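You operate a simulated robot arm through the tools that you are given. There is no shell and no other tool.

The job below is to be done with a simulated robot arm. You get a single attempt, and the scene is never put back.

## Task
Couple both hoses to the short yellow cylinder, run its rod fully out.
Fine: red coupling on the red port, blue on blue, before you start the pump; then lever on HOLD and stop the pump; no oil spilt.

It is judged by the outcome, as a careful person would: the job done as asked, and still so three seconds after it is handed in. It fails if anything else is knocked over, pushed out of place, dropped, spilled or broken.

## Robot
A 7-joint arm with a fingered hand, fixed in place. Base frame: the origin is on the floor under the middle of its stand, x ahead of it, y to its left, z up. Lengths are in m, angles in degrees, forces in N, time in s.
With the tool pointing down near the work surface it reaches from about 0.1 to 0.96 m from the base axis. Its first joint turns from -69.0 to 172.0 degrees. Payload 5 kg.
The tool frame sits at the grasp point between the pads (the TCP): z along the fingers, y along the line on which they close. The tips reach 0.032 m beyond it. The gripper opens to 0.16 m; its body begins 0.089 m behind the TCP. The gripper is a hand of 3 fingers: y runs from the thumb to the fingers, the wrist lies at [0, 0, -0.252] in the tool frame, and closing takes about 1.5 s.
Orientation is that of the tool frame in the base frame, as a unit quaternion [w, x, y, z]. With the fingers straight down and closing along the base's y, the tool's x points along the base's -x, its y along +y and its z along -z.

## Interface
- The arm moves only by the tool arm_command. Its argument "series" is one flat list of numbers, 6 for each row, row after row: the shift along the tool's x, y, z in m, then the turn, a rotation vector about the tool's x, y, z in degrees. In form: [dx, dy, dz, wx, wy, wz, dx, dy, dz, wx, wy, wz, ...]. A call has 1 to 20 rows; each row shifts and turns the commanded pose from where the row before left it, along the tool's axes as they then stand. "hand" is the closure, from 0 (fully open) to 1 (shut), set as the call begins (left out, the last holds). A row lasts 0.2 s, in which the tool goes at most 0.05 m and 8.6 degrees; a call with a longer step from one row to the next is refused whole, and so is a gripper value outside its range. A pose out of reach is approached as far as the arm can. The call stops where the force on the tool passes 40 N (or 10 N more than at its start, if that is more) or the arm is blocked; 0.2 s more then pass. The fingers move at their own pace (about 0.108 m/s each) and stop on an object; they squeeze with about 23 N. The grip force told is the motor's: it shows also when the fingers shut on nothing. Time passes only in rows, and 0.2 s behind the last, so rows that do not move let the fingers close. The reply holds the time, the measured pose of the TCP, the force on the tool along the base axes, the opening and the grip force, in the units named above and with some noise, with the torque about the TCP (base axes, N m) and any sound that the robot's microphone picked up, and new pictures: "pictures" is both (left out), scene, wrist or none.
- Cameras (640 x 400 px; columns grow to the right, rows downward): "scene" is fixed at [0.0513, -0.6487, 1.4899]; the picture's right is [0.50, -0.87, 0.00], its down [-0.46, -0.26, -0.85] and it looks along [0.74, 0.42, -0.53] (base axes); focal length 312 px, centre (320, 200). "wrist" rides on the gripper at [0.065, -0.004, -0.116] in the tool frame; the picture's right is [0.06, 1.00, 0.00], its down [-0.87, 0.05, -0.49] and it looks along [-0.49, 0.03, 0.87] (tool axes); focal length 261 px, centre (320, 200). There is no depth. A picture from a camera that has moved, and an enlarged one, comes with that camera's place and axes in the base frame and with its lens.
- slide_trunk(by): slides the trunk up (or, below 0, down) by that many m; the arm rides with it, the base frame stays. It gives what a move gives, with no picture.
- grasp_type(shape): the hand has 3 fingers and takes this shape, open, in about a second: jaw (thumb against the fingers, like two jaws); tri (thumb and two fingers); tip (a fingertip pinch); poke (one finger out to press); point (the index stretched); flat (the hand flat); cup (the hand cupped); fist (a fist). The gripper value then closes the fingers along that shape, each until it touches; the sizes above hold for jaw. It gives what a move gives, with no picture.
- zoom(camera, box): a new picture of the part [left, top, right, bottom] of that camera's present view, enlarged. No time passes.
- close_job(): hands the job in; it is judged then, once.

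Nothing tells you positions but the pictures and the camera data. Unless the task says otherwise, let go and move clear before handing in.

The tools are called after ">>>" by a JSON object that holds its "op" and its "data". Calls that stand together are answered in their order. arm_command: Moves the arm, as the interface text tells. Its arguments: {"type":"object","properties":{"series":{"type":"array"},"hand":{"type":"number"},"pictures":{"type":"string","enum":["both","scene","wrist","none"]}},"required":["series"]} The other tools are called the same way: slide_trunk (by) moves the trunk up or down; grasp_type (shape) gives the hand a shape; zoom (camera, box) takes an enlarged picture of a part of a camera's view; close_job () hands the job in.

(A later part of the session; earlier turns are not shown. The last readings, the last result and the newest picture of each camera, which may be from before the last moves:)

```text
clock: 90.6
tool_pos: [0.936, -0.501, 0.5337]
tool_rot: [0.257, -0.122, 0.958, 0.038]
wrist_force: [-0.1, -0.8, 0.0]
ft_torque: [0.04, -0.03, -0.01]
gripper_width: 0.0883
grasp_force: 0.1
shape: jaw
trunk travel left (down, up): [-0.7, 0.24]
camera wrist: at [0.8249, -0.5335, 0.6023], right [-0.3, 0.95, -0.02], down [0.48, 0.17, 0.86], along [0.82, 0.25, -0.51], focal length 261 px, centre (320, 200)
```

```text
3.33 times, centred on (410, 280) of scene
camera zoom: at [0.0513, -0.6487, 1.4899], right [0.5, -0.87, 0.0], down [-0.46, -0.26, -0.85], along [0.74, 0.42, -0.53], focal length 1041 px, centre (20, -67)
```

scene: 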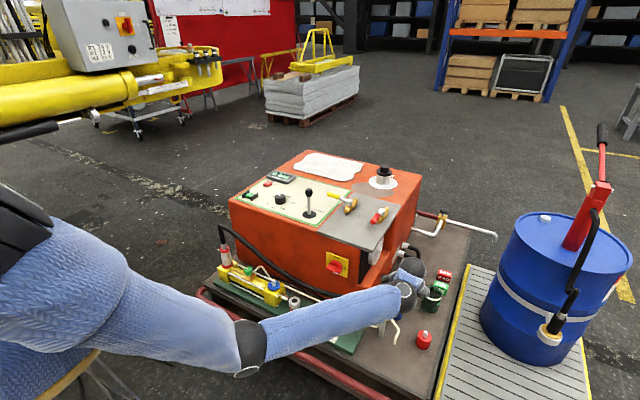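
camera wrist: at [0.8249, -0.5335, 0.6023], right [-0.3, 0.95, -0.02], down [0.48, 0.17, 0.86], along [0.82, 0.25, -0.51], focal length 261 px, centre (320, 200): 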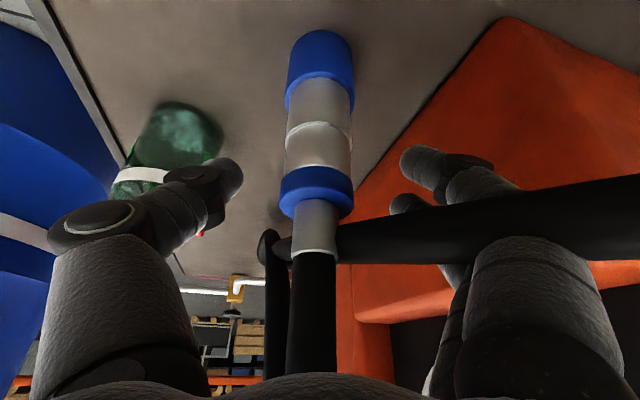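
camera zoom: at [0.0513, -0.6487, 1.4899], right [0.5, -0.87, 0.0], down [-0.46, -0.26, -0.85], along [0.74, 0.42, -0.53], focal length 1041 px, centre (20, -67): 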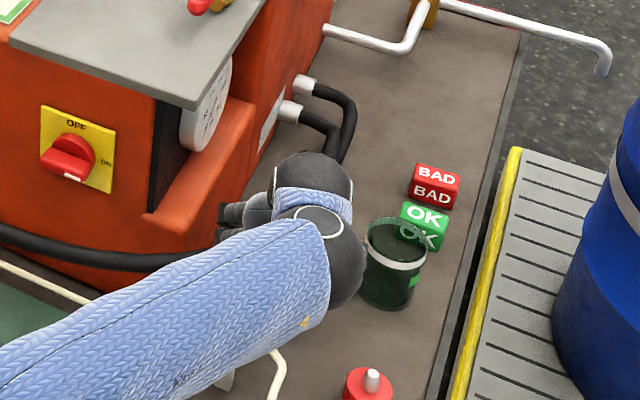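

No contact force shows and the hose isn't being pushed, so I'll close the hand on the blue coupling.

>>> {"op": "arm_command", "data": {"series": [0, 0, 0, 0, 0, 0, 0, 0, 0, 0, 0, 0, 0, 0, 0, 0, 0, 0, 0, 0, 0, 0, 0, 0, 0, 0, 0, 0, 0, 0, 0, 0, 0, 0, 0, 0], "hand": 1.0, "pictures": "wrist"}}

```text
clock: 92.0
tool_pos: [0.9343, -0.5005, 0.5352]
tool_rot: [0.257, -0.123, 0.958, 0.038]
wrist_force: [-0.9, -0.2, 0.5]
ft_torque: [-0.02, 0.03, -0.03]
gripper_width: 0.0309
grasp_force: 23.1
shape: jaw
trunk travel left (down, up): [-0.7, 0.24]
camera wrist: at [0.8252, -0.533, 0.6036], right [-0.31, 0.95, -0.02], down [0.48, 0.17, 0.86], along [0.82, 0.25, -0.51], focal length 261 px, centre (320, 200)
```

wrist: 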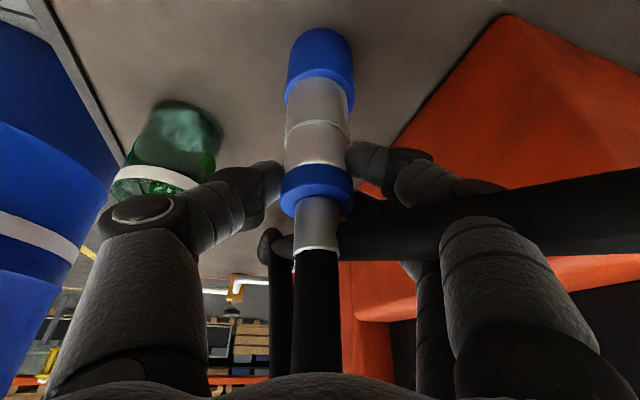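

Gripped (3.1 cm, 23 N). I'll lift very slowly at first to see whether the parking stub holds it at all.

>>> {"op": "arm_command", "data": {"series": [-0.0005, 0, -0.00087, 0, 0, 0, -0.0005, 0, -0.00087, 0, 0, 0, -0.0005, 0, -0.00087, 0, 0, 0], "pictures": "none"}}

>>> {"op": "arm_command", "data": {"series": [-0.0005, 0, -0.00087, 0, 0, 0, -0.0005, 0, -0.00087, 0, 0, 0, -0.0005, 0, -0.00087, 0, 0, 0], "pictures": "wrist"}}

```text
clock: 92.8
tool_pos: [0.9359, -0.5021, 0.5374]
tool_rot: [0.257, -0.122, 0.958, 0.037]
wrist_force: [-0.5, 0.6, -3.7]
ft_torque: [-0.02, 0.05, 0.01]
gripper_width: 0.031
grasp_force: 23.5
shape: jaw
trunk travel left (down, up): [-0.7, 0.24]
```

```text
clock: 93.6
tool_pos: [0.9358, -0.5026, 0.5413]
tool_rot: [0.258, -0.123, 0.957, 0.038]
wrist_force: [1.1, -0.1, -3.6]
ft_torque: [-0.02, 0.04, -0.03]
gripper_width: 0.031
grasp_force: 23.3
shape: jaw
trunk travel left (down, up): [-0.7, 0.24]
camera wrist: at [0.8251, -0.534, 0.6091], right [-0.3, 0.95, -0.02], down [0.48, 0.17, 0.86], along [0.82, 0.25, -0.51], focal length 261 px, centre (320, 200)
```

wrist: 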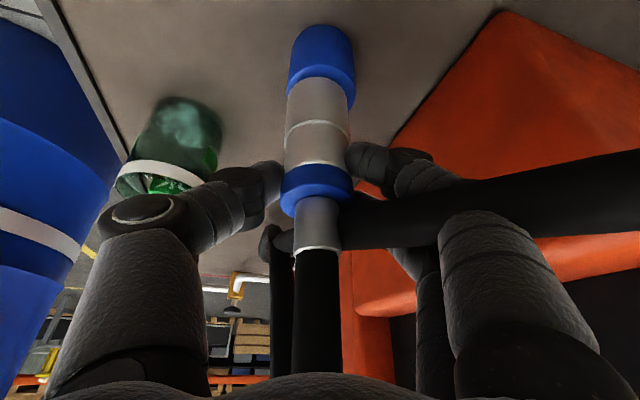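

The stub doesn't hold it either, so these couplings sit by fit and weight alone, the same as on the port. I'll lift blue clear and look.

>>> {"op": "arm_command", "data": {"series": [-0.0125, 0, -0.0217, 0, 0, 0, -0.0175, 0, -0.0303, 0, 0, 0, -0.0175, 0, -0.0303, 0, 0, 0, -0.0175, 0, -0.0303, 0, 0, 0, -0.0175, 0, -0.0303, 0, 0, 0, -0.0175, 0, -0.0303, 0, 0, 0, -0.0175, 0, -0.0303, 0, 0, 0], "pictures": "both"}}

>>> {"op": "zoom", "data": {"camera": "scene", "box": [200, 200, 470, 350]}}

```text
clock: 95.2
tool_pos: [0.9357, -0.5042, 0.7767]
tool_rot: [0.255, -0.121, 0.958, 0.037]
wrist_force: [-0.4, -0.1, -4.5]
ft_torque: [-0.01, 0.03, -0.04]
gripper_width: 0.0307
grasp_force: 23.3
shape: jaw
trunk travel left (down, up): [-0.7, 0.24]
camera wrist: at [0.8248, -0.5366, 0.8453], right [-0.31, 0.95, -0.02], down [0.48, 0.17, 0.86], along [0.82, 0.25, -0.51], focal length 261 px, centre (320, 200)
```

scene: 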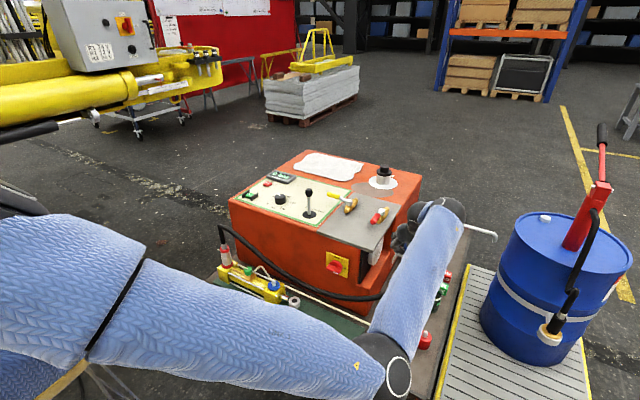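
wrist: 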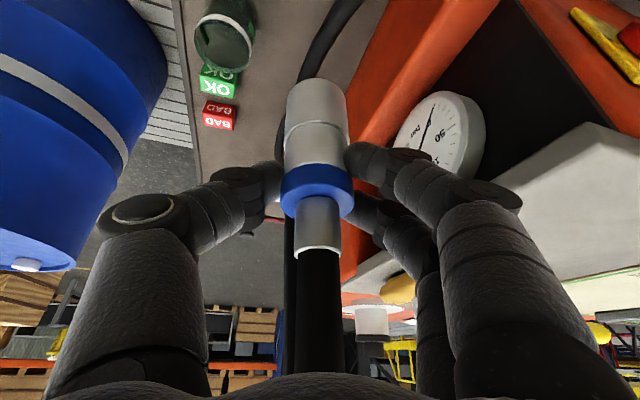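

```text
2.37 times, centred on (335, 275) of scene
camera zoom: at [0.0513, -0.6487, 1.4899], right [0.5, -0.87, 0.0], down [-0.46, -0.26, -0.85], along [0.74, 0.42, -0.53], focal length 740 px, centre (284, 22)
```

zoom: 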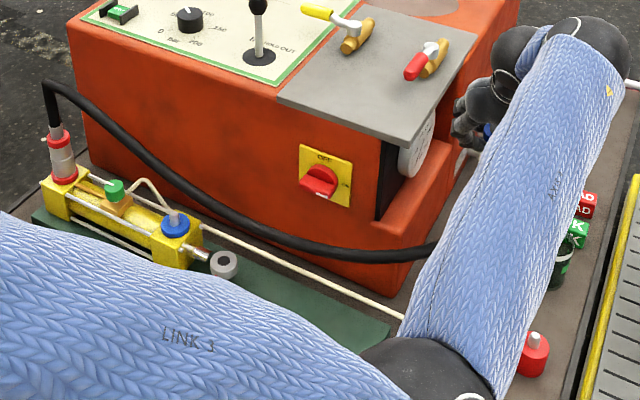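

Red still sits on its port. I'll carry blue around the front corner of the unit to the blue port.

>>> {"op": "arm_command", "data": {"series": [0.0185, 0.0229, -0.0304, 0, 0, 0, 0.0185, 0.0229, -0.0304, 0, 0, 0, 0.0185, 0.0229, -0.0304, 0, 0, 0, 0.0185, 0.0229, -0.0304, 0, 0, 0, 0.0185, 0.0229, -0.0304, 0, 0, 0, 0.0185, 0.0229, -0.0304, 0, 0, 0, 0.006, 0.0386, 0.0047, 0, 0, 0, 0.006, 0.0386, 0.0047, 0, 0, 0, 0.006, 0.0386, 0.0047, 0, 0, 0, 0.006, 0.0386, 0.0047, 0, 0, 0, 0.006, 0.0386, 0.0047, 0, 0, 0, 0.006, 0.0386, 0.0047, 0, 0, 0], "pictures": "both"}}

```text
clock: 97.8
tool_pos: [0.642, -0.1988, 0.8407]
tool_rot: [0.258, -0.121, 0.958, 0.036]
wrist_force: [0.3, 0.7, -4.2]
ft_torque: [-0.03, 0.04, -0.04]
gripper_width: 0.0305
grasp_force: 22.9
shape: jaw
trunk travel left (down, up): [-0.7, 0.24]
camera wrist: at [0.5317, -0.231, 0.9091], right [-0.3, 0.95, -0.02], down [0.48, 0.17, 0.86], along [0.82, 0.25, -0.51], focal length 261 px, centre (320, 200)
```

scene: 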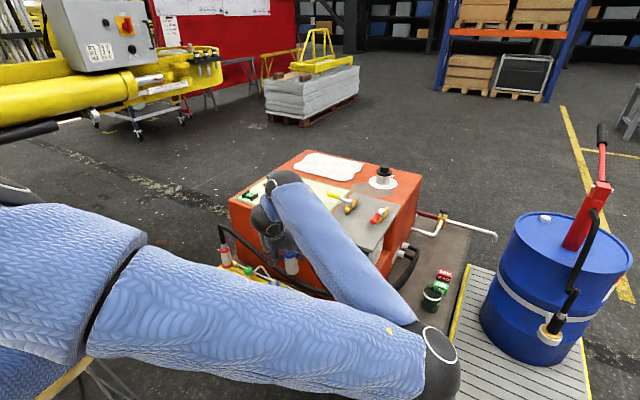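
wrist: 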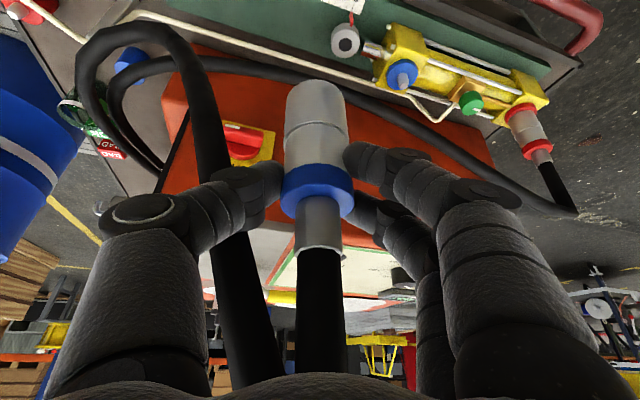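

Load unchanged; the blue port is coming into view. I'll move level with it and square the hand.

>>> {"op": "arm_command", "data": {"series": [0.0015, 0.0336, 0.0181, 0, 0, 0, 0.0015, 0.0336, 0.0181, 0, 0, 0, 0.0015, 0.0336, 0.0181, 0, 0, 0, 0.0015, 0.0336, 0.0181, 0, 0, 0, 0.0015, 0.0336, 0.0181, 0, 0, 0, 0, 0, 0, 2.6, 0, 4.5, 0, 0, 0, 2.6, 0, 4.5], "pictures": "both"}}

>>> {"op": "zoom", "data": {"camera": "wrist", "box": [250, 0, 390, 130]}}

```text
clock: 99.4
tool_pos: [0.638, -0.0256, 0.7585]
tool_rot: [0.259, -0.035, 0.965, 0.013]
wrist_force: [0.1, 0.1, -3.6]
ft_torque: [0.0, 0.02, 0.0]
gripper_width: 0.0304
grasp_force: 23.2
shape: jaw
trunk travel left (down, up): [-0.7, 0.24]
camera wrist: at [0.524, -0.0381, 0.8268], right [-0.13, 0.99, -0.02], down [0.5, 0.09, 0.86], along [0.86, 0.1, -0.51], focal length 261 px, centre (320, 200)
```

scene: 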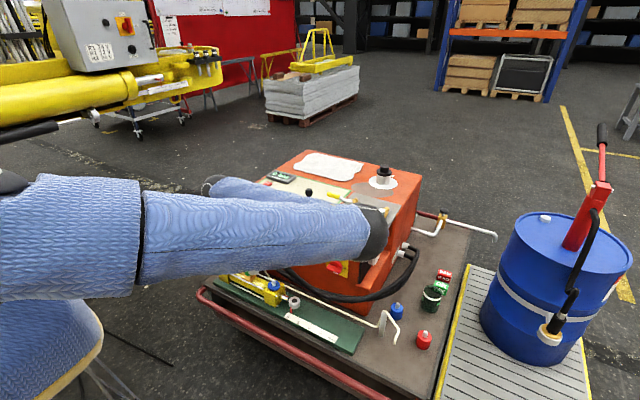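
wrist: 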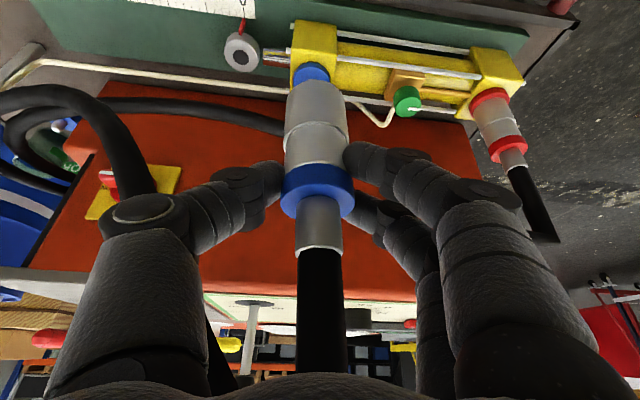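

```text
3.08 times, centred on (320, 65) of wrist
camera zoom: at [0.524, -0.0381, 0.8268], right [-0.13, 0.99, -0.02], down [0.5, 0.09, 0.86], along [0.86, 0.1, -0.51], focal length 802 px, centre (320, 615)
```

zoom: 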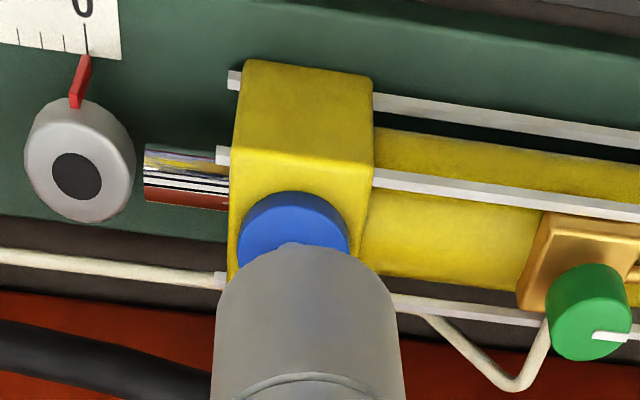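

The blue port's axis is at about [0.741, -0.028]. I'll move the blue coupling to just above it and compare.

>>> {"op": "arm_command", "data": {"series": [-0.0086, -0.0027, 0.0363, 0, 0, 0, -0.0086, -0.0027, 0.0363, 0, 0, 0, -0.0086, -0.0027, 0.0363, 0, 0, 0, -0.0086, -0.0027, 0.0363, 0, 0, 0], "pictures": "both"}}

>>> {"op": "zoom", "data": {"camera": "wrist", "box": [260, 0, 380, 200]}}

```text
clock: 100.4
tool_pos: [0.7407, -0.027, 0.6497]
tool_rot: [0.258, -0.035, 0.965, 0.014]
wrist_force: [0.1, -0.1, -3.5]
ft_torque: [0.01, 0.03, -0.01]
gripper_width: 0.0305
grasp_force: 23.1
shape: jaw
trunk travel left (down, up): [-0.7, 0.24]
camera wrist: at [0.6276, -0.0396, 0.7183], right [-0.13, 0.99, -0.02], down [0.5, 0.08, 0.86], along [0.86, 0.1, -0.51], focal length 261 px, centre (320, 200)
```

scene: 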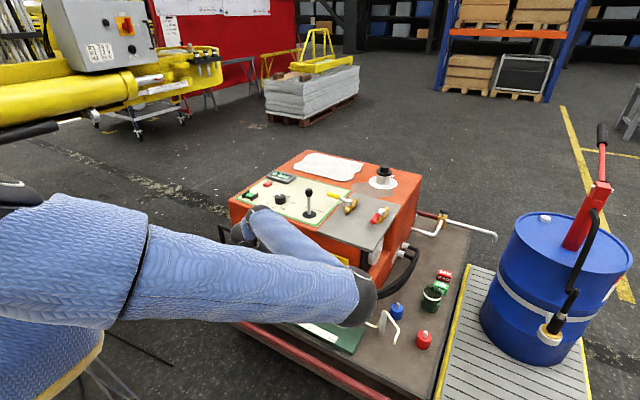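
wrist: 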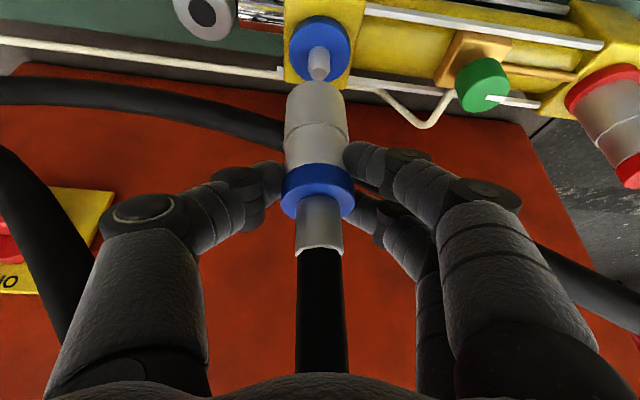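

```text
2.00 times, centred on (320, 100) of wrist
camera zoom: at [0.6276, -0.0396, 0.7183], right [-0.13, 0.99, -0.02], down [0.5, 0.08, 0.86], along [0.86, 0.1, -0.51], focal length 521 px, centre (320, 400)
```

zoom: 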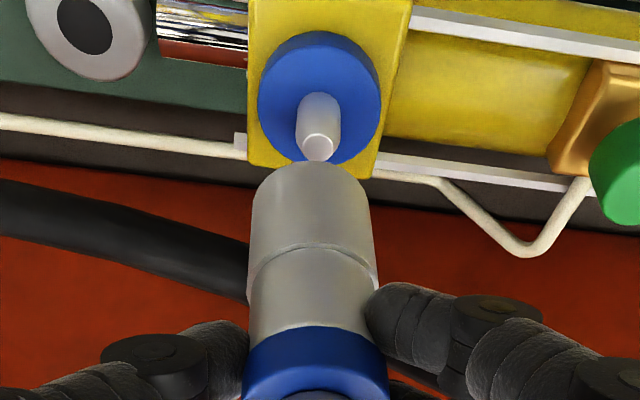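

The nipple is at about [0.743, -0.029], and the coupling leans about 2.5° in the grip with its mouth toward −y. I'll tip the hand to straighten it, centre and lower a little.

>>> {"op": "arm_command", "data": {"series": [0, 0, 0, -2.16, -0.19, 1.25, 0.004, -0.001, 0.009, 0, 0, 0, 0.004, -0.001, 0.009, 0, 0, 0], "pictures": "wrist"}}

>>> {"op": "zoom", "data": {"camera": "wrist", "box": [260, 0, 380, 200]}}

```text
clock: 101.2
tool_pos: [0.7443, -0.0298, 0.6308]
tool_rot: [0.26, -0.029, 0.965, 0.036]
wrist_force: [0.8, 0.1, -3.5]
ft_torque: [0.01, 0.0, 0.01]
gripper_width: 0.0303
grasp_force: 22.4
shape: jaw
trunk travel left (down, up): [-0.7, 0.24]
camera wrist: at [0.6297, -0.0449, 0.6979], right [-0.13, 0.99, 0.02], down [0.5, 0.05, 0.86], along [0.86, 0.12, -0.5], focal length 261 px, centre (320, 200)
```

wrist: 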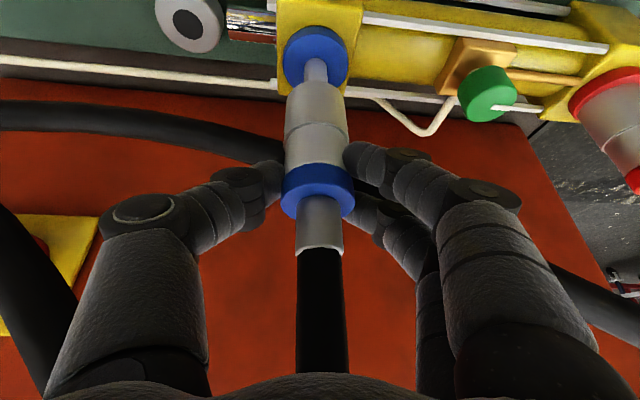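

```text
2.00 times, centred on (320, 100) of wrist
camera zoom: at [0.6297, -0.0449, 0.6979], right [-0.13, 0.99, 0.02], down [0.5, 0.05, 0.86], along [0.86, 0.12, -0.5], focal length 521 px, centre (320, 400)
```

zoom: 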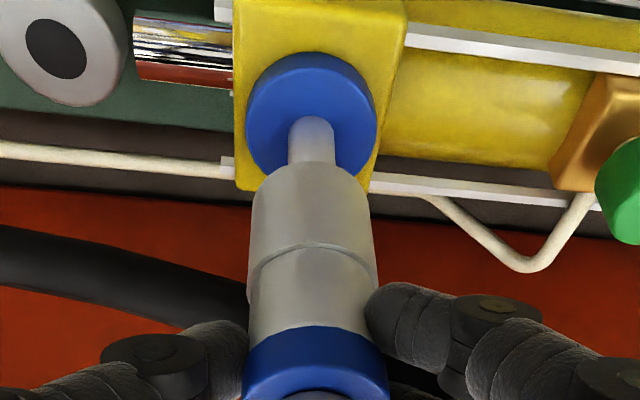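

The mouth is now in line with the nipple. I'll lower in small steps, with a 1 mm correction, watching for contact.

>>> {"op": "arm_command", "data": {"series": [0.0009, 0, -0.0005, 0, 0, 0, 0.002, 0, 0.00346, 0, 0, 0, 0.002, 0, 0.00346, 0, 0, 0, 0.002, 0, 0.00346, 0, 0, 0], "pictures": "wrist"}}

>>> {"op": "zoom", "data": {"camera": "wrist", "box": [260, 0, 380, 200]}}

```text
clock: 102.2
tool_pos: [0.7439, -0.0285, 0.6192]
tool_rot: [0.26, -0.029, 0.964, 0.035]
wrist_force: [2.1, -0.8, 7.9]
ft_torque: [-0.11, -0.1, 0.02]
gripper_width: 0.0305
grasp_force: 23.0
shape: jaw
trunk travel left (down, up): [-0.7, 0.24]
camera wrist: at [0.6293, -0.0438, 0.6874], right [-0.13, 0.99, 0.02], down [0.5, 0.05, 0.86], along [0.86, 0.12, -0.5], focal length 261 px, centre (320, 200)
```

wrist: 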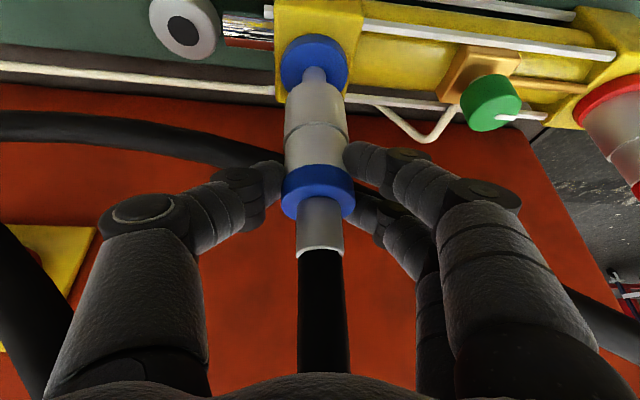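

```text
2.00 times, centred on (320, 100) of wrist
camera zoom: at [0.6293, -0.0438, 0.6874], right [-0.13, 0.99, 0.02], down [0.5, 0.05, 0.86], along [0.86, 0.12, -0.5], focal length 521 px, centre (320, 400)
```

zoom: 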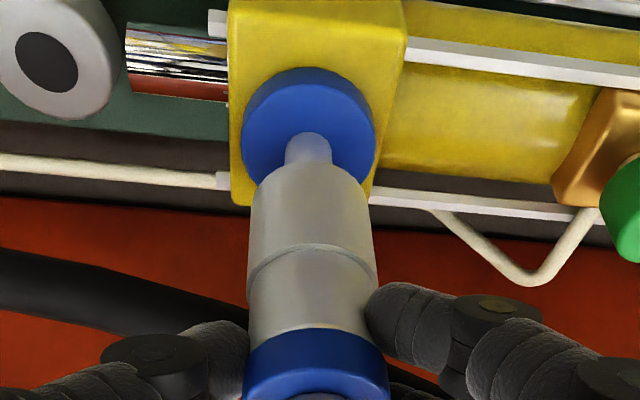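

It touched the tip slightly off-centre. By the picture the mouth is about 3 mm too far forward, so I'll lift a little, shift back and lower again.

>>> {"op": "arm_command", "data": {"series": [-0.002, 0, -0.00346, 0, 0, 0, 0.0026, -0.0005, -0.0015, 0, 0, 0, 0.002, 0, 0.00346, 0, 0, 0, 0.0015, 0, 0.0026, 0, 0, 0], "pictures": "wrist"}}

>>> {"op": "zoom", "data": {"camera": "wrist", "box": [260, 0, 380, 200]}}

```text
clock: 103.2
tool_pos: [0.7405, -0.0291, 0.614]
tool_rot: [0.259, -0.03, 0.965, 0.036]
wrist_force: [0.4, -1.0, -4.5]
ft_torque: [-0.01, 0.04, -0.02]
gripper_width: 0.0302
grasp_force: 23.3
shape: jaw
trunk travel left (down, up): [-0.7, 0.24]
camera wrist: at [0.6257, -0.0444, 0.6818], right [-0.13, 0.99, 0.02], down [0.5, 0.05, 0.86], along [0.86, 0.12, -0.5], focal length 261 px, centre (320, 200)
```

wrist: 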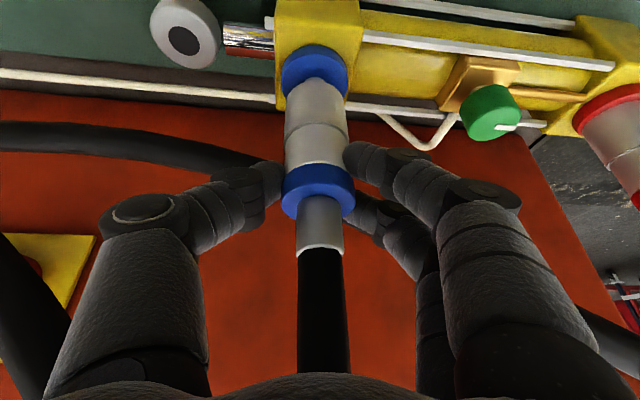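

```text
2.00 times, centred on (320, 100) of wrist
camera zoom: at [0.6257, -0.0444, 0.6818], right [-0.13, 0.99, 0.02], down [0.5, 0.05, 0.86], along [0.86, 0.12, -0.5], focal length 521 px, centre (320, 400)
```

zoom: 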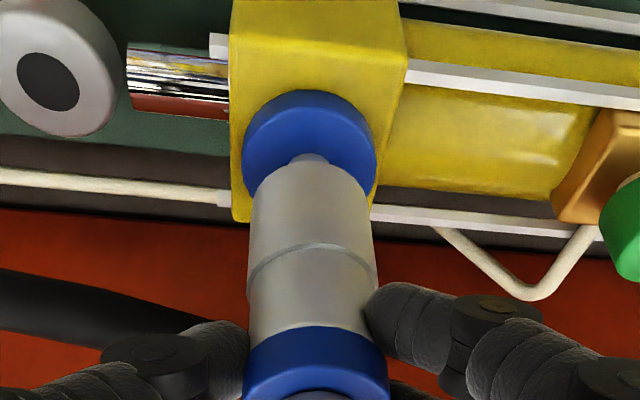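

No contact now, so the nipple is entering the mouth. I'll continue lowering in small steps.

>>> {"op": "arm_command", "data": {"series": [0.0015, 0, 0.0026, 0, 0, 0, 0.0015, 0, 0.0026, 0, 0, 0, 0.0015, 0, 0.0026, 0, 0, 0, 0.0015, 0, 0.0026, 0, 0, 0], "pictures": "none"}}

>>> {"op": "arm_command", "data": {"series": [0.0015, 0, 0.0026, 0, 0, 0, 0.0015, 0, 0.0026, 0, 0, 0], "pictures": "wrist"}}

>>> {"op": "zoom", "data": {"camera": "wrist", "box": [260, 40, 380, 160]}}

```text
clock: 104.2
tool_pos: [0.7402, -0.0285, 0.6031]
tool_rot: [0.259, -0.029, 0.965, 0.034]
wrist_force: [-0.3, 0.1, -3.0]
ft_torque: [-0.02, 0.08, -0.03]
gripper_width: 0.0305
grasp_force: 22.9
shape: jaw
trunk travel left (down, up): [-0.7, 0.24]
```

```text
clock: 104.8
tool_pos: [0.7415, -0.0282, 0.5975]
tool_rot: [0.26, -0.028, 0.965, 0.035]
wrist_force: [1.0, -1.6, 3.6]
ft_torque: [-0.06, -0.05, -0.02]
gripper_width: 0.0304
grasp_force: 22.5
shape: jaw
trunk travel left (down, up): [-0.7, 0.24]
camera wrist: at [0.6263, -0.0433, 0.6653], right [-0.13, 0.99, 0.02], down [0.5, 0.05, 0.86], along [0.86, 0.12, -0.5], focal length 261 px, centre (320, 200)
```

wrist: 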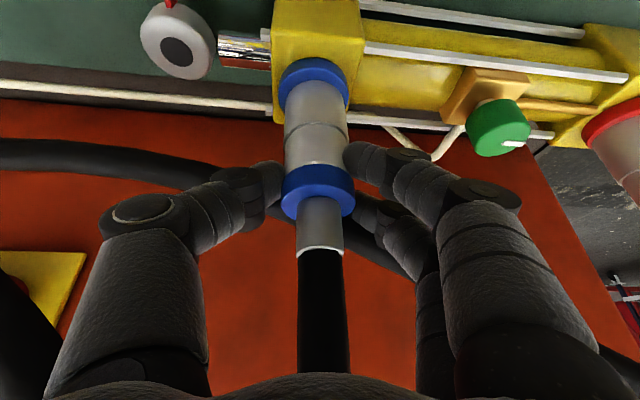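

```text
3.33 times, centred on (320, 100) of wrist
camera zoom: at [0.6263, -0.0433, 0.6653], right [-0.13, 0.99, 0.02], down [0.5, 0.05, 0.86], along [0.86, 0.12, -0.5], focal length 869 px, centre (320, 533)
```

zoom: 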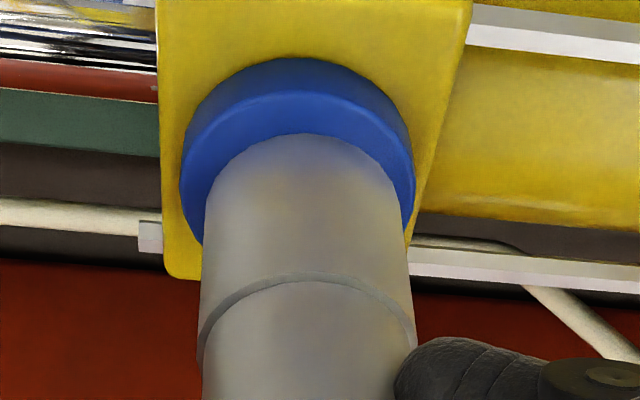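

Contact begins near z 0.5975 with the coupling about 1.5 mm to the +y side. I'll centre it and press gently to seat.

>>> {"op": "arm_command", "data": {"series": [0, -0.0014, 0, 0, 0, 0, 0.001, 0, 0.00173, 0, 0, 0, 0.001, 0, 0.00173, 0, 0, 0, 0.001, 0, 0.00173, 0, 0, 0], "pictures": "wrist"}}

>>> {"op": "zoom", "data": {"camera": "wrist", "box": [260, 40, 380, 160]}}

```text
clock: 105.8
tool_pos: [0.7424, -0.0288, 0.5954]
tool_rot: [0.262, -0.029, 0.964, 0.036]
wrist_force: [10.5, -1.4, 37.3]
ft_torque: [-0.18, -0.51, -0.04]
gripper_width: 0.0318
grasp_force: 23.1
shape: jaw
trunk travel left (down, up): [-0.7, 0.24]
camera wrist: at [0.6267, -0.0433, 0.6625], right [-0.13, 0.99, 0.02], down [0.5, 0.04, 0.87], along [0.86, 0.12, -0.5], focal length 261 px, centre (320, 200)
```

wrist: 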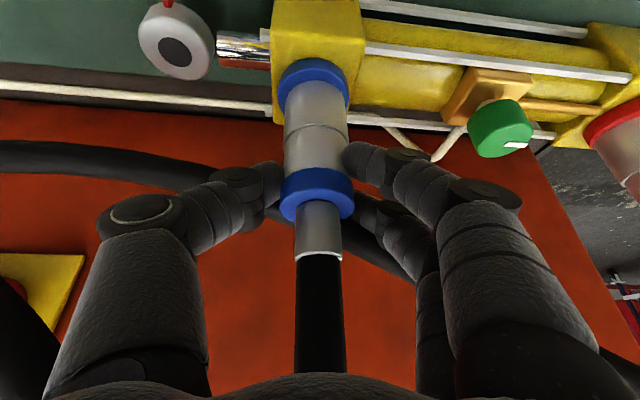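

```text
3.33 times, centred on (320, 100) of wrist
camera zoom: at [0.6267, -0.0433, 0.6625], right [-0.13, 0.99, 0.02], down [0.5, 0.04, 0.87], along [0.86, 0.12, -0.5], focal length 869 px, centre (320, 533)
```

zoom: 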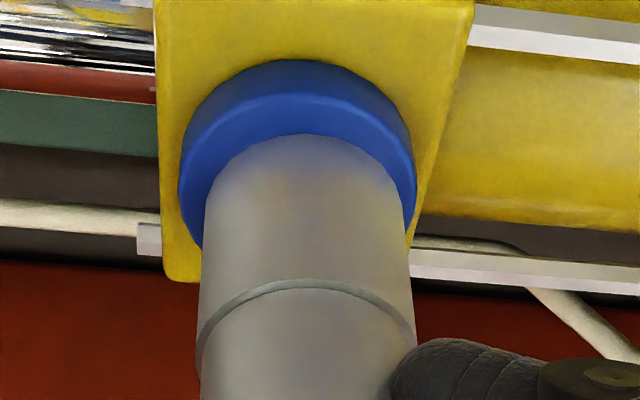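

Blue is practically down: the crescent matches the seated red one within half a millimetre. I'll take out the sideways load, ease the pressure and release.

>>> {"op": "arm_command", "data": {"series": [-0.001, 0, 0.0006, 0, 0, 0, -0.001, 0, -0.0017, 0, 0, 0, -0.0007, 0, -0.0012, 0, 0, 0], "pictures": "wrist"}}

>>> {"op": "zoom", "data": {"camera": "wrist", "box": [260, 40, 380, 160]}}

```text
clock: 106.6
tool_pos: [0.7413, -0.0274, 0.5942]
tool_rot: [0.26, -0.029, 0.965, 0.035]
wrist_force: [10.7, 0.5, 35.8]
ft_torque: [0.01, -0.54, 0.0]
gripper_width: 0.0325
grasp_force: 22.7
shape: jaw
trunk travel left (down, up): [-0.7, 0.24]
camera wrist: at [0.6264, -0.0438, 0.6627], right [-0.13, 0.99, 0.02], down [0.5, 0.05, 0.86], along [0.86, 0.12, -0.5], focal length 261 px, centre (320, 200)
```

wrist: 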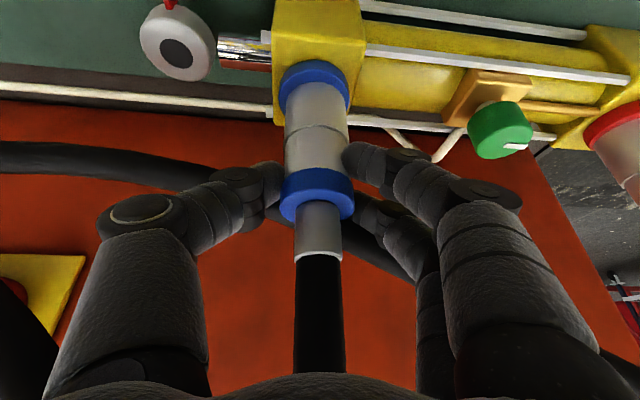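

```text
3.33 times, centred on (320, 100) of wrist
camera zoom: at [0.6264, -0.0438, 0.6627], right [-0.13, 0.99, 0.02], down [0.5, 0.05, 0.86], along [0.86, 0.12, -0.5], focal length 869 px, centre (320, 533)
```

zoom: 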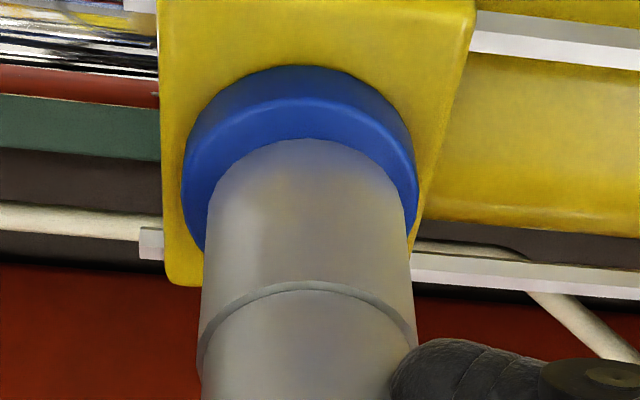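

The press is still about 35 N because the arm lags its command. I'll raise a few millimetres more until the load is near zero.

>>> {"op": "arm_command", "data": {"series": [-0.001, 0, -0.00173, 0, 0, 0, -0.001, 0, -0.00173, 0, 0, 0, 0, 0, 0, 0, 0, 0], "pictures": "none"}}

```text
clock: 107.4
tool_pos: [0.7396, -0.0292, 0.5961]
tool_rot: [0.259, -0.029, 0.965, 0.034]
wrist_force: [2.3, 1.6, 7.5]
ft_torque: [0.13, -0.11, -0.01]
gripper_width: 0.0319
grasp_force: 22.6
shape: jaw
trunk travel left (down, up): [-0.7, 0.24]
```

The press is down to about 7 N. I'll open the hand, back straight off and look at both couplings.

>>> {"op": "arm_command", "data": {"series": [0, 0, 0, 0, 0, 0, 0, 0, 0, 0, 0, 0, 0, 0, 0, 0, 0, 0, 0, 0, 0, 0, 0, 0, 0, 0, -0.03, 0, 0, 0, 0, 0, -0.04, 0, 0, 0, 0, 0, -0.04, 0, 0, 0, 0, 0, -0.04, 0, 0, 0], "hand": 0.45, "pictures": "both"}}

>>> {"op": "zoom", "data": {"camera": "wrist", "box": [230, 20, 430, 180]}}

>>> {"op": "zoom", "data": {"camera": "scene", "box": [210, 210, 310, 310]}}

```text
clock: 109.4
tool_pos: [0.6663, -0.1003, 0.7115]
tool_rot: [0.258, -0.04, 0.965, -0.013]
wrist_force: [-0.4, 0.3, 0.5]
ft_torque: [-0.08, 0.0, -0.01]
gripper_width: 0.0881
grasp_force: 0.1
shape: jaw
trunk travel left (down, up): [-0.7, 0.24]
stopped in row 8: the arm was blocked; the commanded pose is now the measured one
camera wrist: at [0.5526, -0.1076, 0.781], right [-0.12, 0.99, -0.07], down [0.5, 0.13, 0.85], along [0.86, 0.07, -0.51], focal length 261 px, centre (320, 200)
```

scene: 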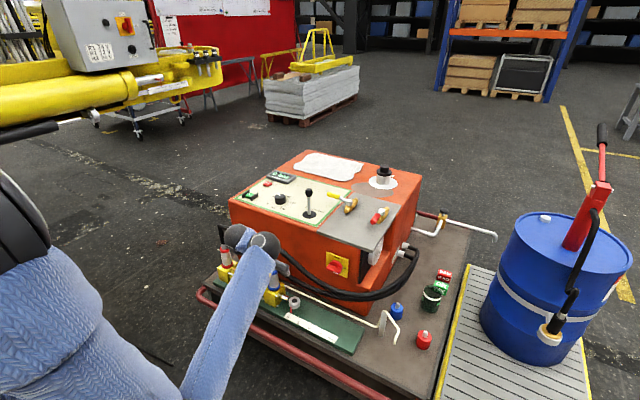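
wrist: 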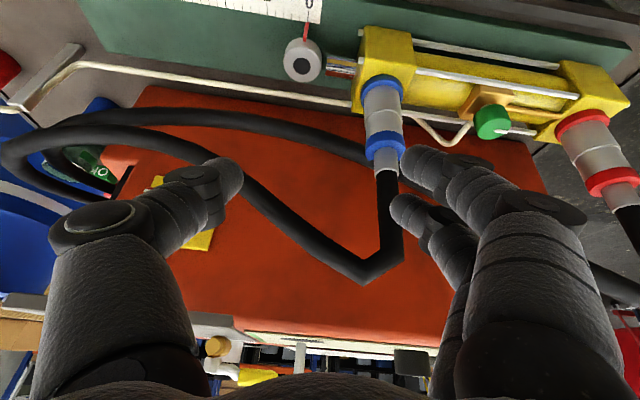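

```text
2.50 times, centred on (330, 100) of wrist
camera zoom: at [0.5526, -0.1076, 0.781], right [-0.12, 0.99, -0.07], down [0.5, 0.13, 0.85], along [0.86, 0.07, -0.51], focal length 652 px, centre (295, 450)
```

zoom: 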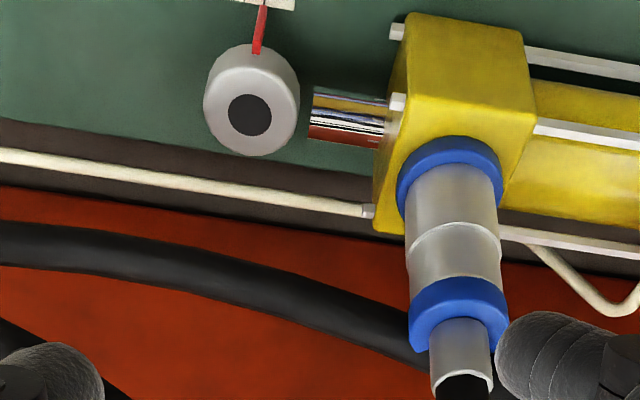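

```text
4.00 times, centred on (260, 260) of scene
camera zoom: at [0.0513, -0.6487, 1.4899], right [0.5, -0.87, 0.0], down [-0.46, -0.26, -0.85], along [0.74, 0.42, -0.53], focal length 1249 px, centre (560, -40)
```

zoom: 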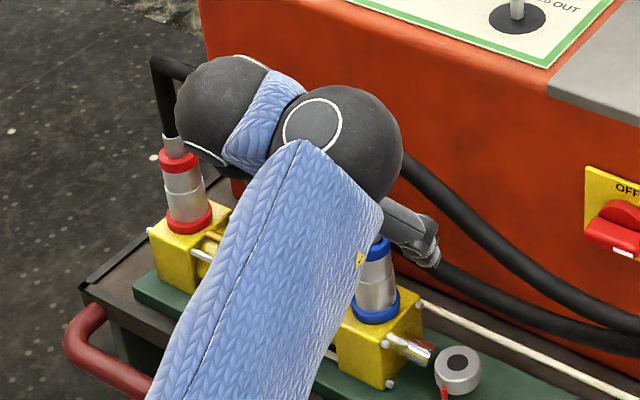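

Both couplings are on their ports, but the arm was blocked at the end of the retreat and drifted a few centimetres to −y, perhaps with its elbow folded against itself. I'll raise the hand carefully and check.

>>> {"op": "arm_command", "data": {"series": [-0.01, 0, -0.0173, 0, 0, 0, -0.01, 0, -0.0173, 0, 0, 0, -0.01, 0, -0.0173, 0, 0, 0, -0.01, 0, -0.0173, 0, 0, 0], "pictures": "both"}}

>>> {"op": "zoom", "data": {"camera": "wrist", "box": [300, 20, 640, 220]}}

```text
clock: 110.4
tool_pos: [0.6654, -0.1133, 0.7881]
tool_rot: [0.256, -0.043, 0.966, -0.023]
wrist_force: [-0.4, 0.4, 0.5]
ft_torque: [0.0, 0.0, 0.01]
gripper_width: 0.0881
grasp_force: 0.0
shape: jaw
trunk travel left (down, up): [-0.7, 0.24]
camera wrist: at [0.5506, -0.1194, 0.8569], right [-0.12, 0.99, -0.1], down [0.51, 0.15, 0.85], along [0.85, 0.05, -0.52], focal length 261 px, centre (320, 200)
```

scene: 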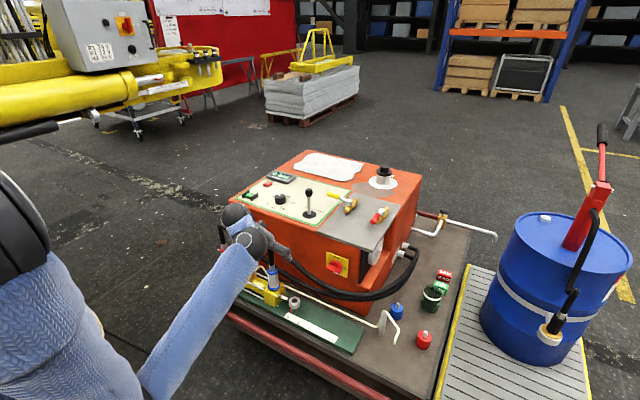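
wrist: 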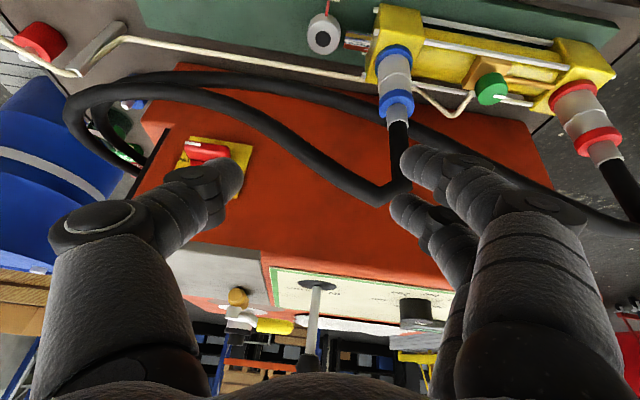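

```text
1.88 times, centred on (470, 120) of wrist
camera zoom: at [0.5506, -0.1194, 0.8569], right [-0.12, 0.99, -0.1], down [0.51, 0.15, 0.85], along [0.85, 0.05, -0.52], focal length 491 px, centre (38, 351)
```

zoom: 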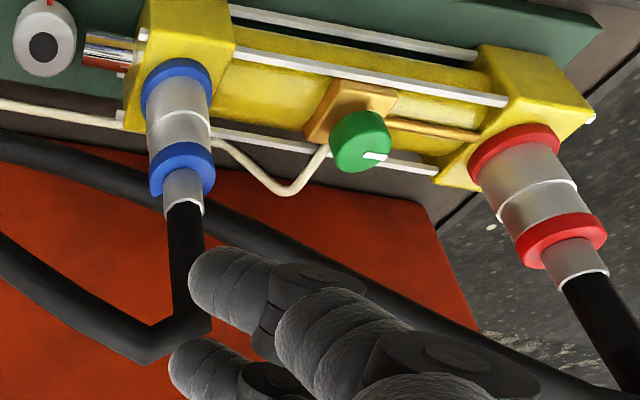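

Both couplings are visible on the right-coloured ports. I'll zoom in on each joint to check that they sit flush and upright.

>>> {"op": "zoom", "data": {"camera": "scene", "box": [258, 258, 290, 298]}}

>>> {"op": "zoom", "data": {"camera": "scene", "box": [210, 240, 300, 310]}}

>>> {"op": "zoom", "data": {"camera": "wrist", "box": [365, 30, 425, 130]}}

>>> {"op": "zoom", "data": {"camera": "wrist", "box": [540, 60, 630, 170]}}

```text
10.00 times, centred on (274, 278) of scene
camera zoom: at [0.0513, -0.6487, 1.4899], right [0.5, -0.87, 0.0], down [-0.46, -0.26, -0.85], along [0.74, 0.42, -0.53], focal length 3122 px, centre (780, -580)
```

zoom: 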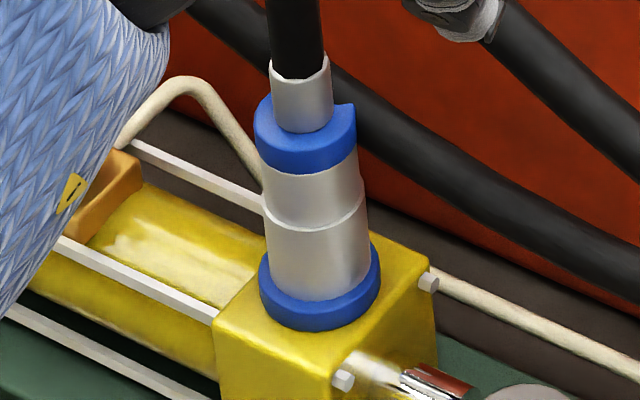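

```text
5.71 times, centred on (255, 275) of scene
camera zoom: at [0.0513, -0.6487, 1.4899], right [0.5, -0.87, 0.0], down [-0.46, -0.26, -0.85], along [0.74, 0.42, -0.53], focal length 1784 px, centre (691, -229)
```

zoom: 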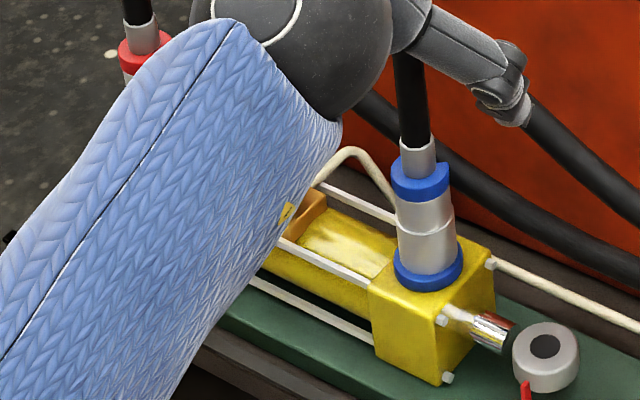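

```text
4.00 times, centred on (395, 80) of wrist
camera zoom: at [0.5506, -0.1194, 0.8569], right [-0.12, 0.99, -0.1], down [0.51, 0.15, 0.85], along [0.85, 0.05, -0.52], focal length 1043 px, centre (20, 680)
```

zoom: 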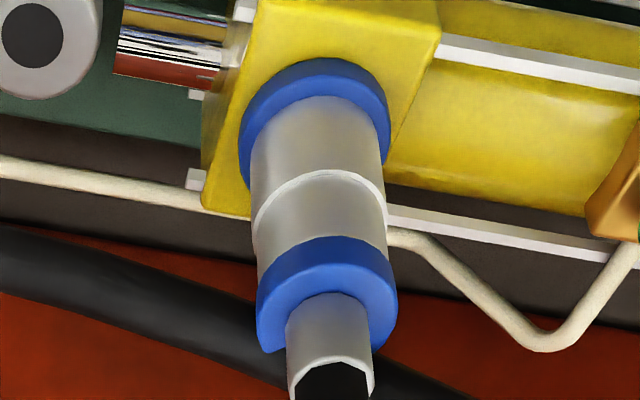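

```text
3.64 times, centred on (585, 115) of wrist
camera zoom: at [0.5506, -0.1194, 0.8569], right [-0.12, 0.99, -0.1], down [0.51, 0.15, 0.85], along [0.85, 0.05, -0.52], focal length 948 px, centre (-644, 509)
```

zoom: 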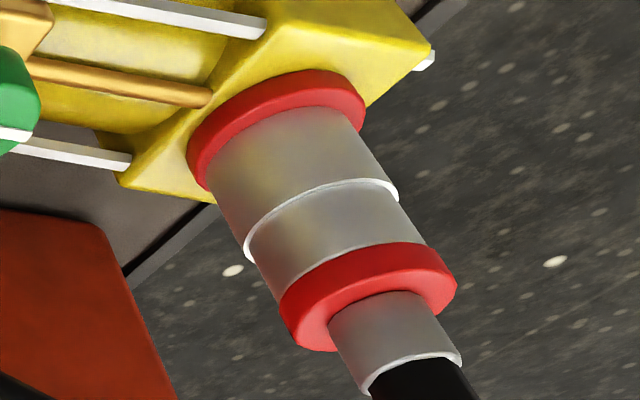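

Both couplings look flush and upright. Before any pressure I want to be sure the green bleed valve on the red side is shut, since its tube ends open over the deck, so I'll raise the hand and turn it to point straight down beside the knob.

>>> {"op": "arm_command", "data": {"series": [-0.0152, 0.0253, -0.0245, 0, 0, 0, -0.0152, 0.0253, -0.0245, 0, 0, 0, -0.0152, 0.0253, -0.0245, 0, 0, 0, -0.0152, 0.0253, -0.0245, 0, 0, 0, -0.0152, 0.0253, -0.0245, 0, 0, 0, -0.0152, 0.0253, -0.0245, 0, 0, 0, 0, 0, 0, -2.09, 1.743, -6.895, 0, 0, 0, -2.09, 1.743, -6.895, 0, 0, 0, -2.09, 1.743, -6.895, 0, 0, 0, -2.09, 1.743, -6.895, 0, 0, 0, -2.09, 1.743, -6.895, 0, 0, 0, -2.09, 1.743, -6.895, 0, 0, 0, -2.09, 1.743, -6.895, 0, 0, 0, -2.09, 1.743, -6.895, 0, 0, 0, -2.09, 1.743, -6.895, 0, 0, 0, -2.09, 1.743, -6.895, 0, 0, 0, -2.09, 1.743, -6.895, 0, 0, 0, -2.09, 1.743, -6.895], "pictures": "both"}}

```text
clock: 114.2
tool_pos: [0.5001, -0.0884, 0.7016]
tool_rot: [0.036, -0.662, 0.749, 0.007]
wrist_force: [-0.1, 0.3, 0.0]
ft_torque: [-0.01, 0.01, -0.02]
gripper_width: 0.0879
grasp_force: 0.0
shape: jaw
out of reach, approached as far as the arm can: row 6, 7, 8, 9, 10, 11, 12, 13, 14, 15, 16, 17, 18
trunk travel left (down, up): [-0.7, 0.24]
camera wrist: at [0.4895, -0.1586, 0.8145], right [-1.0, 0.06, -0.04], down [0.03, 0.84, 0.54], along [0.07, 0.54, -0.84], focal length 261 px, centre (320, 200)
```

scene: 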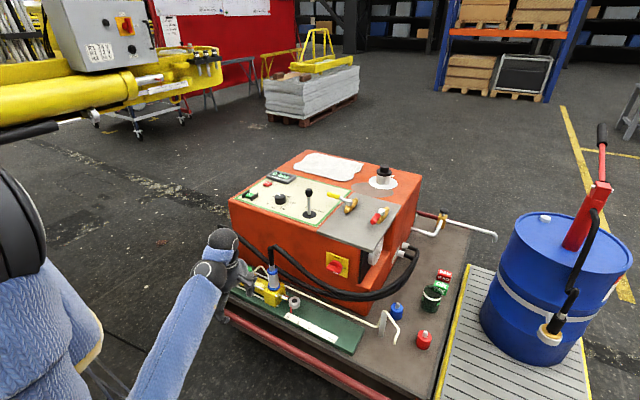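
wrist: 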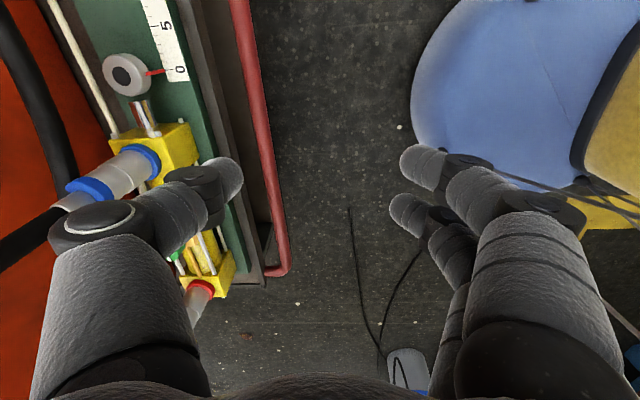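

The arm has folded into an awkward elbow-down posture and could not reach there. I'll bring the commanded pose back toward where the arm really is, away from the couplings, then unwind the turn.

>>> {"op": "arm_command", "data": {"series": [0.0313, 0.0175, 0.025, 0, 0, 0, 0.0313, 0.0175, 0.025, 0, 0, 0, 0.0313, 0.0175, 0.025, 0, 0, 0, 0.0313, 0.0175, 0.025, 0, 0, 0, 0.0313, 0.0175, 0.025, 0, 0, 0, 0.0313, 0.0175, 0.025, 0, 0, 0, 0.0313, 0.0175, 0.025, 0, 0, 0, 0.0313, 0.0175, 0.025, 0, 0, 0], "pictures": "both"}}

```text
clock: 115.5
tool_pos: [0.4222, -0.3322, 0.5736]
tool_rot: [-0.008, -0.689, 0.722, -0.064]
wrist_force: [0.4, 1.8, 1.3]
ft_torque: [-0.14, 0.03, -0.02]
gripper_width: 0.0878
grasp_force: 0.0
shape: jaw
trunk travel left (down, up): [-0.7, 0.24]
stopped in row 6: the arm was blocked; the commanded pose is now the measured one
camera wrist: at [0.4128, -0.3853, 0.6965], right [-1.0, -0.02, -0.08], down [-0.05, 0.92, 0.4], along [0.06, 0.4, -0.92], focal length 261 px, centre (320, 200)
```

scene: 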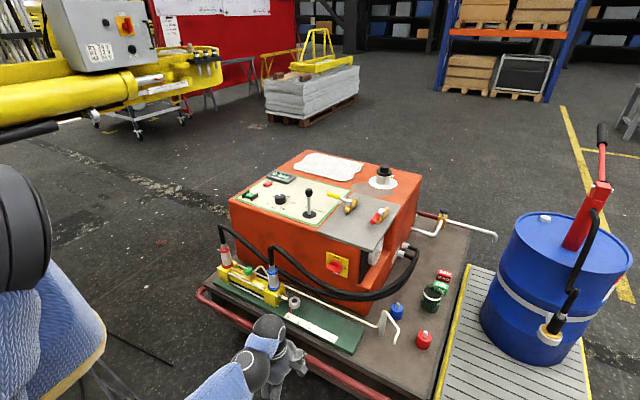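
wrist: 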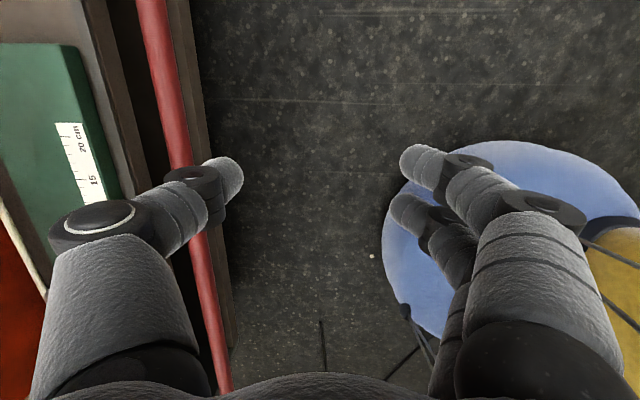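

The hand is now in front of the cart, clear of everything, and both couplings are undisturbed. I'll raise the trunk, which lifts the whole arm and should free the elbow.

>>> {"op": "slide_trunk", "data": {"by": 0.2}}

>>> {"op": "arm_command", "data": {"series": [0, 0, 0, 0, 0, 0], "pictures": "both"}}

```text
clock: 117.6
tool_pos: [0.4118, -0.3375, 0.7687]
tool_rot: [-0.008, -0.688, 0.724, -0.055]
wrist_force: [0.6, 0.8, -0.2]
ft_torque: [-0.01, -0.01, -0.01]
gripper_width: 0.088
grasp_force: 0.0
shape: jaw
trunk travel left (down, up): [-0.9, 0.04]
```

```text
clock: 118.0
tool_pos: [0.4133, -0.3365, 0.7685]
tool_rot: [-0.007, -0.687, 0.724, -0.055]
wrist_force: [-0.3, -0.5, -0.4]
ft_torque: [-0.04, 0.03, -0.02]
gripper_width: 0.0881
grasp_force: 0.2
shape: jaw
trunk travel left (down, up): [-0.9, 0.04]
camera wrist: at [0.4037, -0.39, 0.8899], right [-1.0, -0.01, -0.06], down [-0.04, 0.91, 0.41], along [0.05, 0.41, -0.91], focal length 261 px, centre (320, 200)
```

scene: 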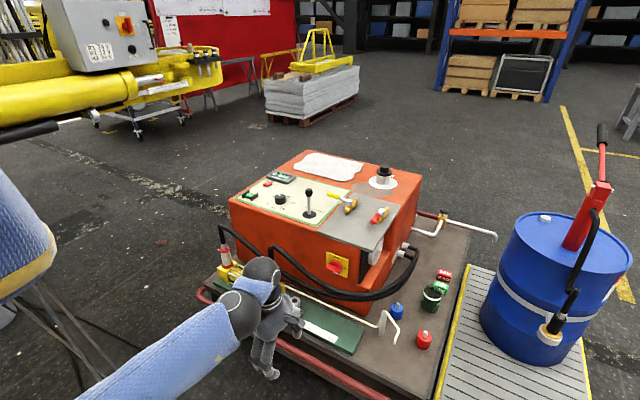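
wrist: 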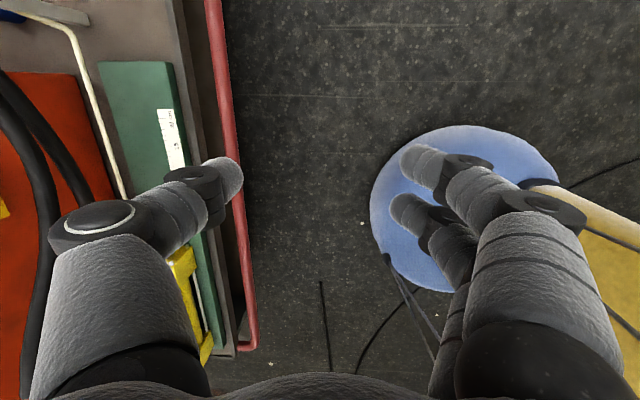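

The whole arm is higher now. I'll raise the hand further and turn it back to its starting orientation.

>>> {"op": "arm_command", "data": {"series": [0.0032, -0.0026, -0.0372, 0, 0, 0, 0.0032, -0.0026, -0.0372, 0, 0, 0, 0.0032, -0.0026, -0.0372, 0, 0, 0, 0.0032, -0.0026, -0.0372, 0, 0, 0, 0, 0, 0, -0.579, -0.074, 7.24, 0, 0, 0, -0.579, -0.074, 7.24, 0, 0, 0, -0.579, -0.074, 7.24, 0, 0, 0, -0.579, -0.074, 7.24, 0, 0, 0, -0.579, -0.074, 7.24, 0, 0, 0, -0.579, -0.074, 7.24], "pictures": "both"}}

```text
clock: 118.8
tool_pos: [0.4061, -0.4524, 0.8789]
tool_rot: [0.094, 0.708, -0.689, 0.127]
wrist_force: [1.2, 0.6, -0.5]
ft_torque: [-0.15, 0.06, -0.02]
gripper_width: 0.088
grasp_force: 0.0
shape: jaw
trunk travel left (down, up): [-0.9, 0.04]
stopped in row 3: the arm was blocked; the commanded pose is now the measured one
camera wrist: at [0.4042, -0.4774, 1.0122], right [-1.0, -0.09, -0.02], down [-0.09, 0.98, 0.2], along [0.0, 0.2, -0.98], focal length 261 px, centre (320, 200)
```

scene: 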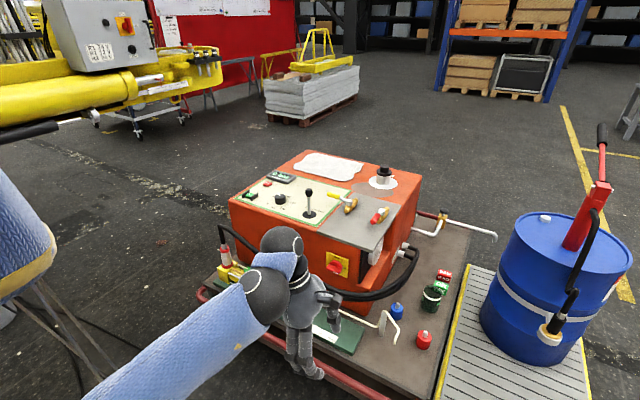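
wrist: 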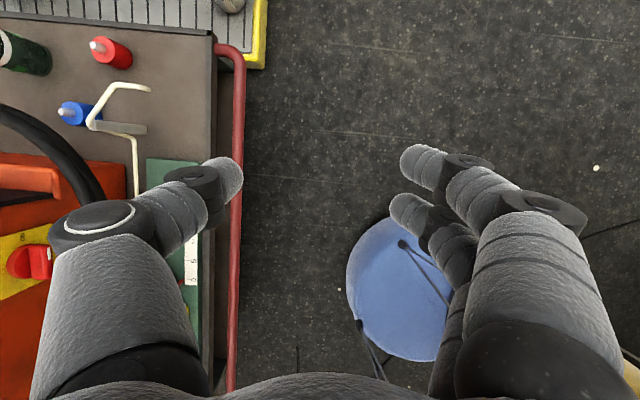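

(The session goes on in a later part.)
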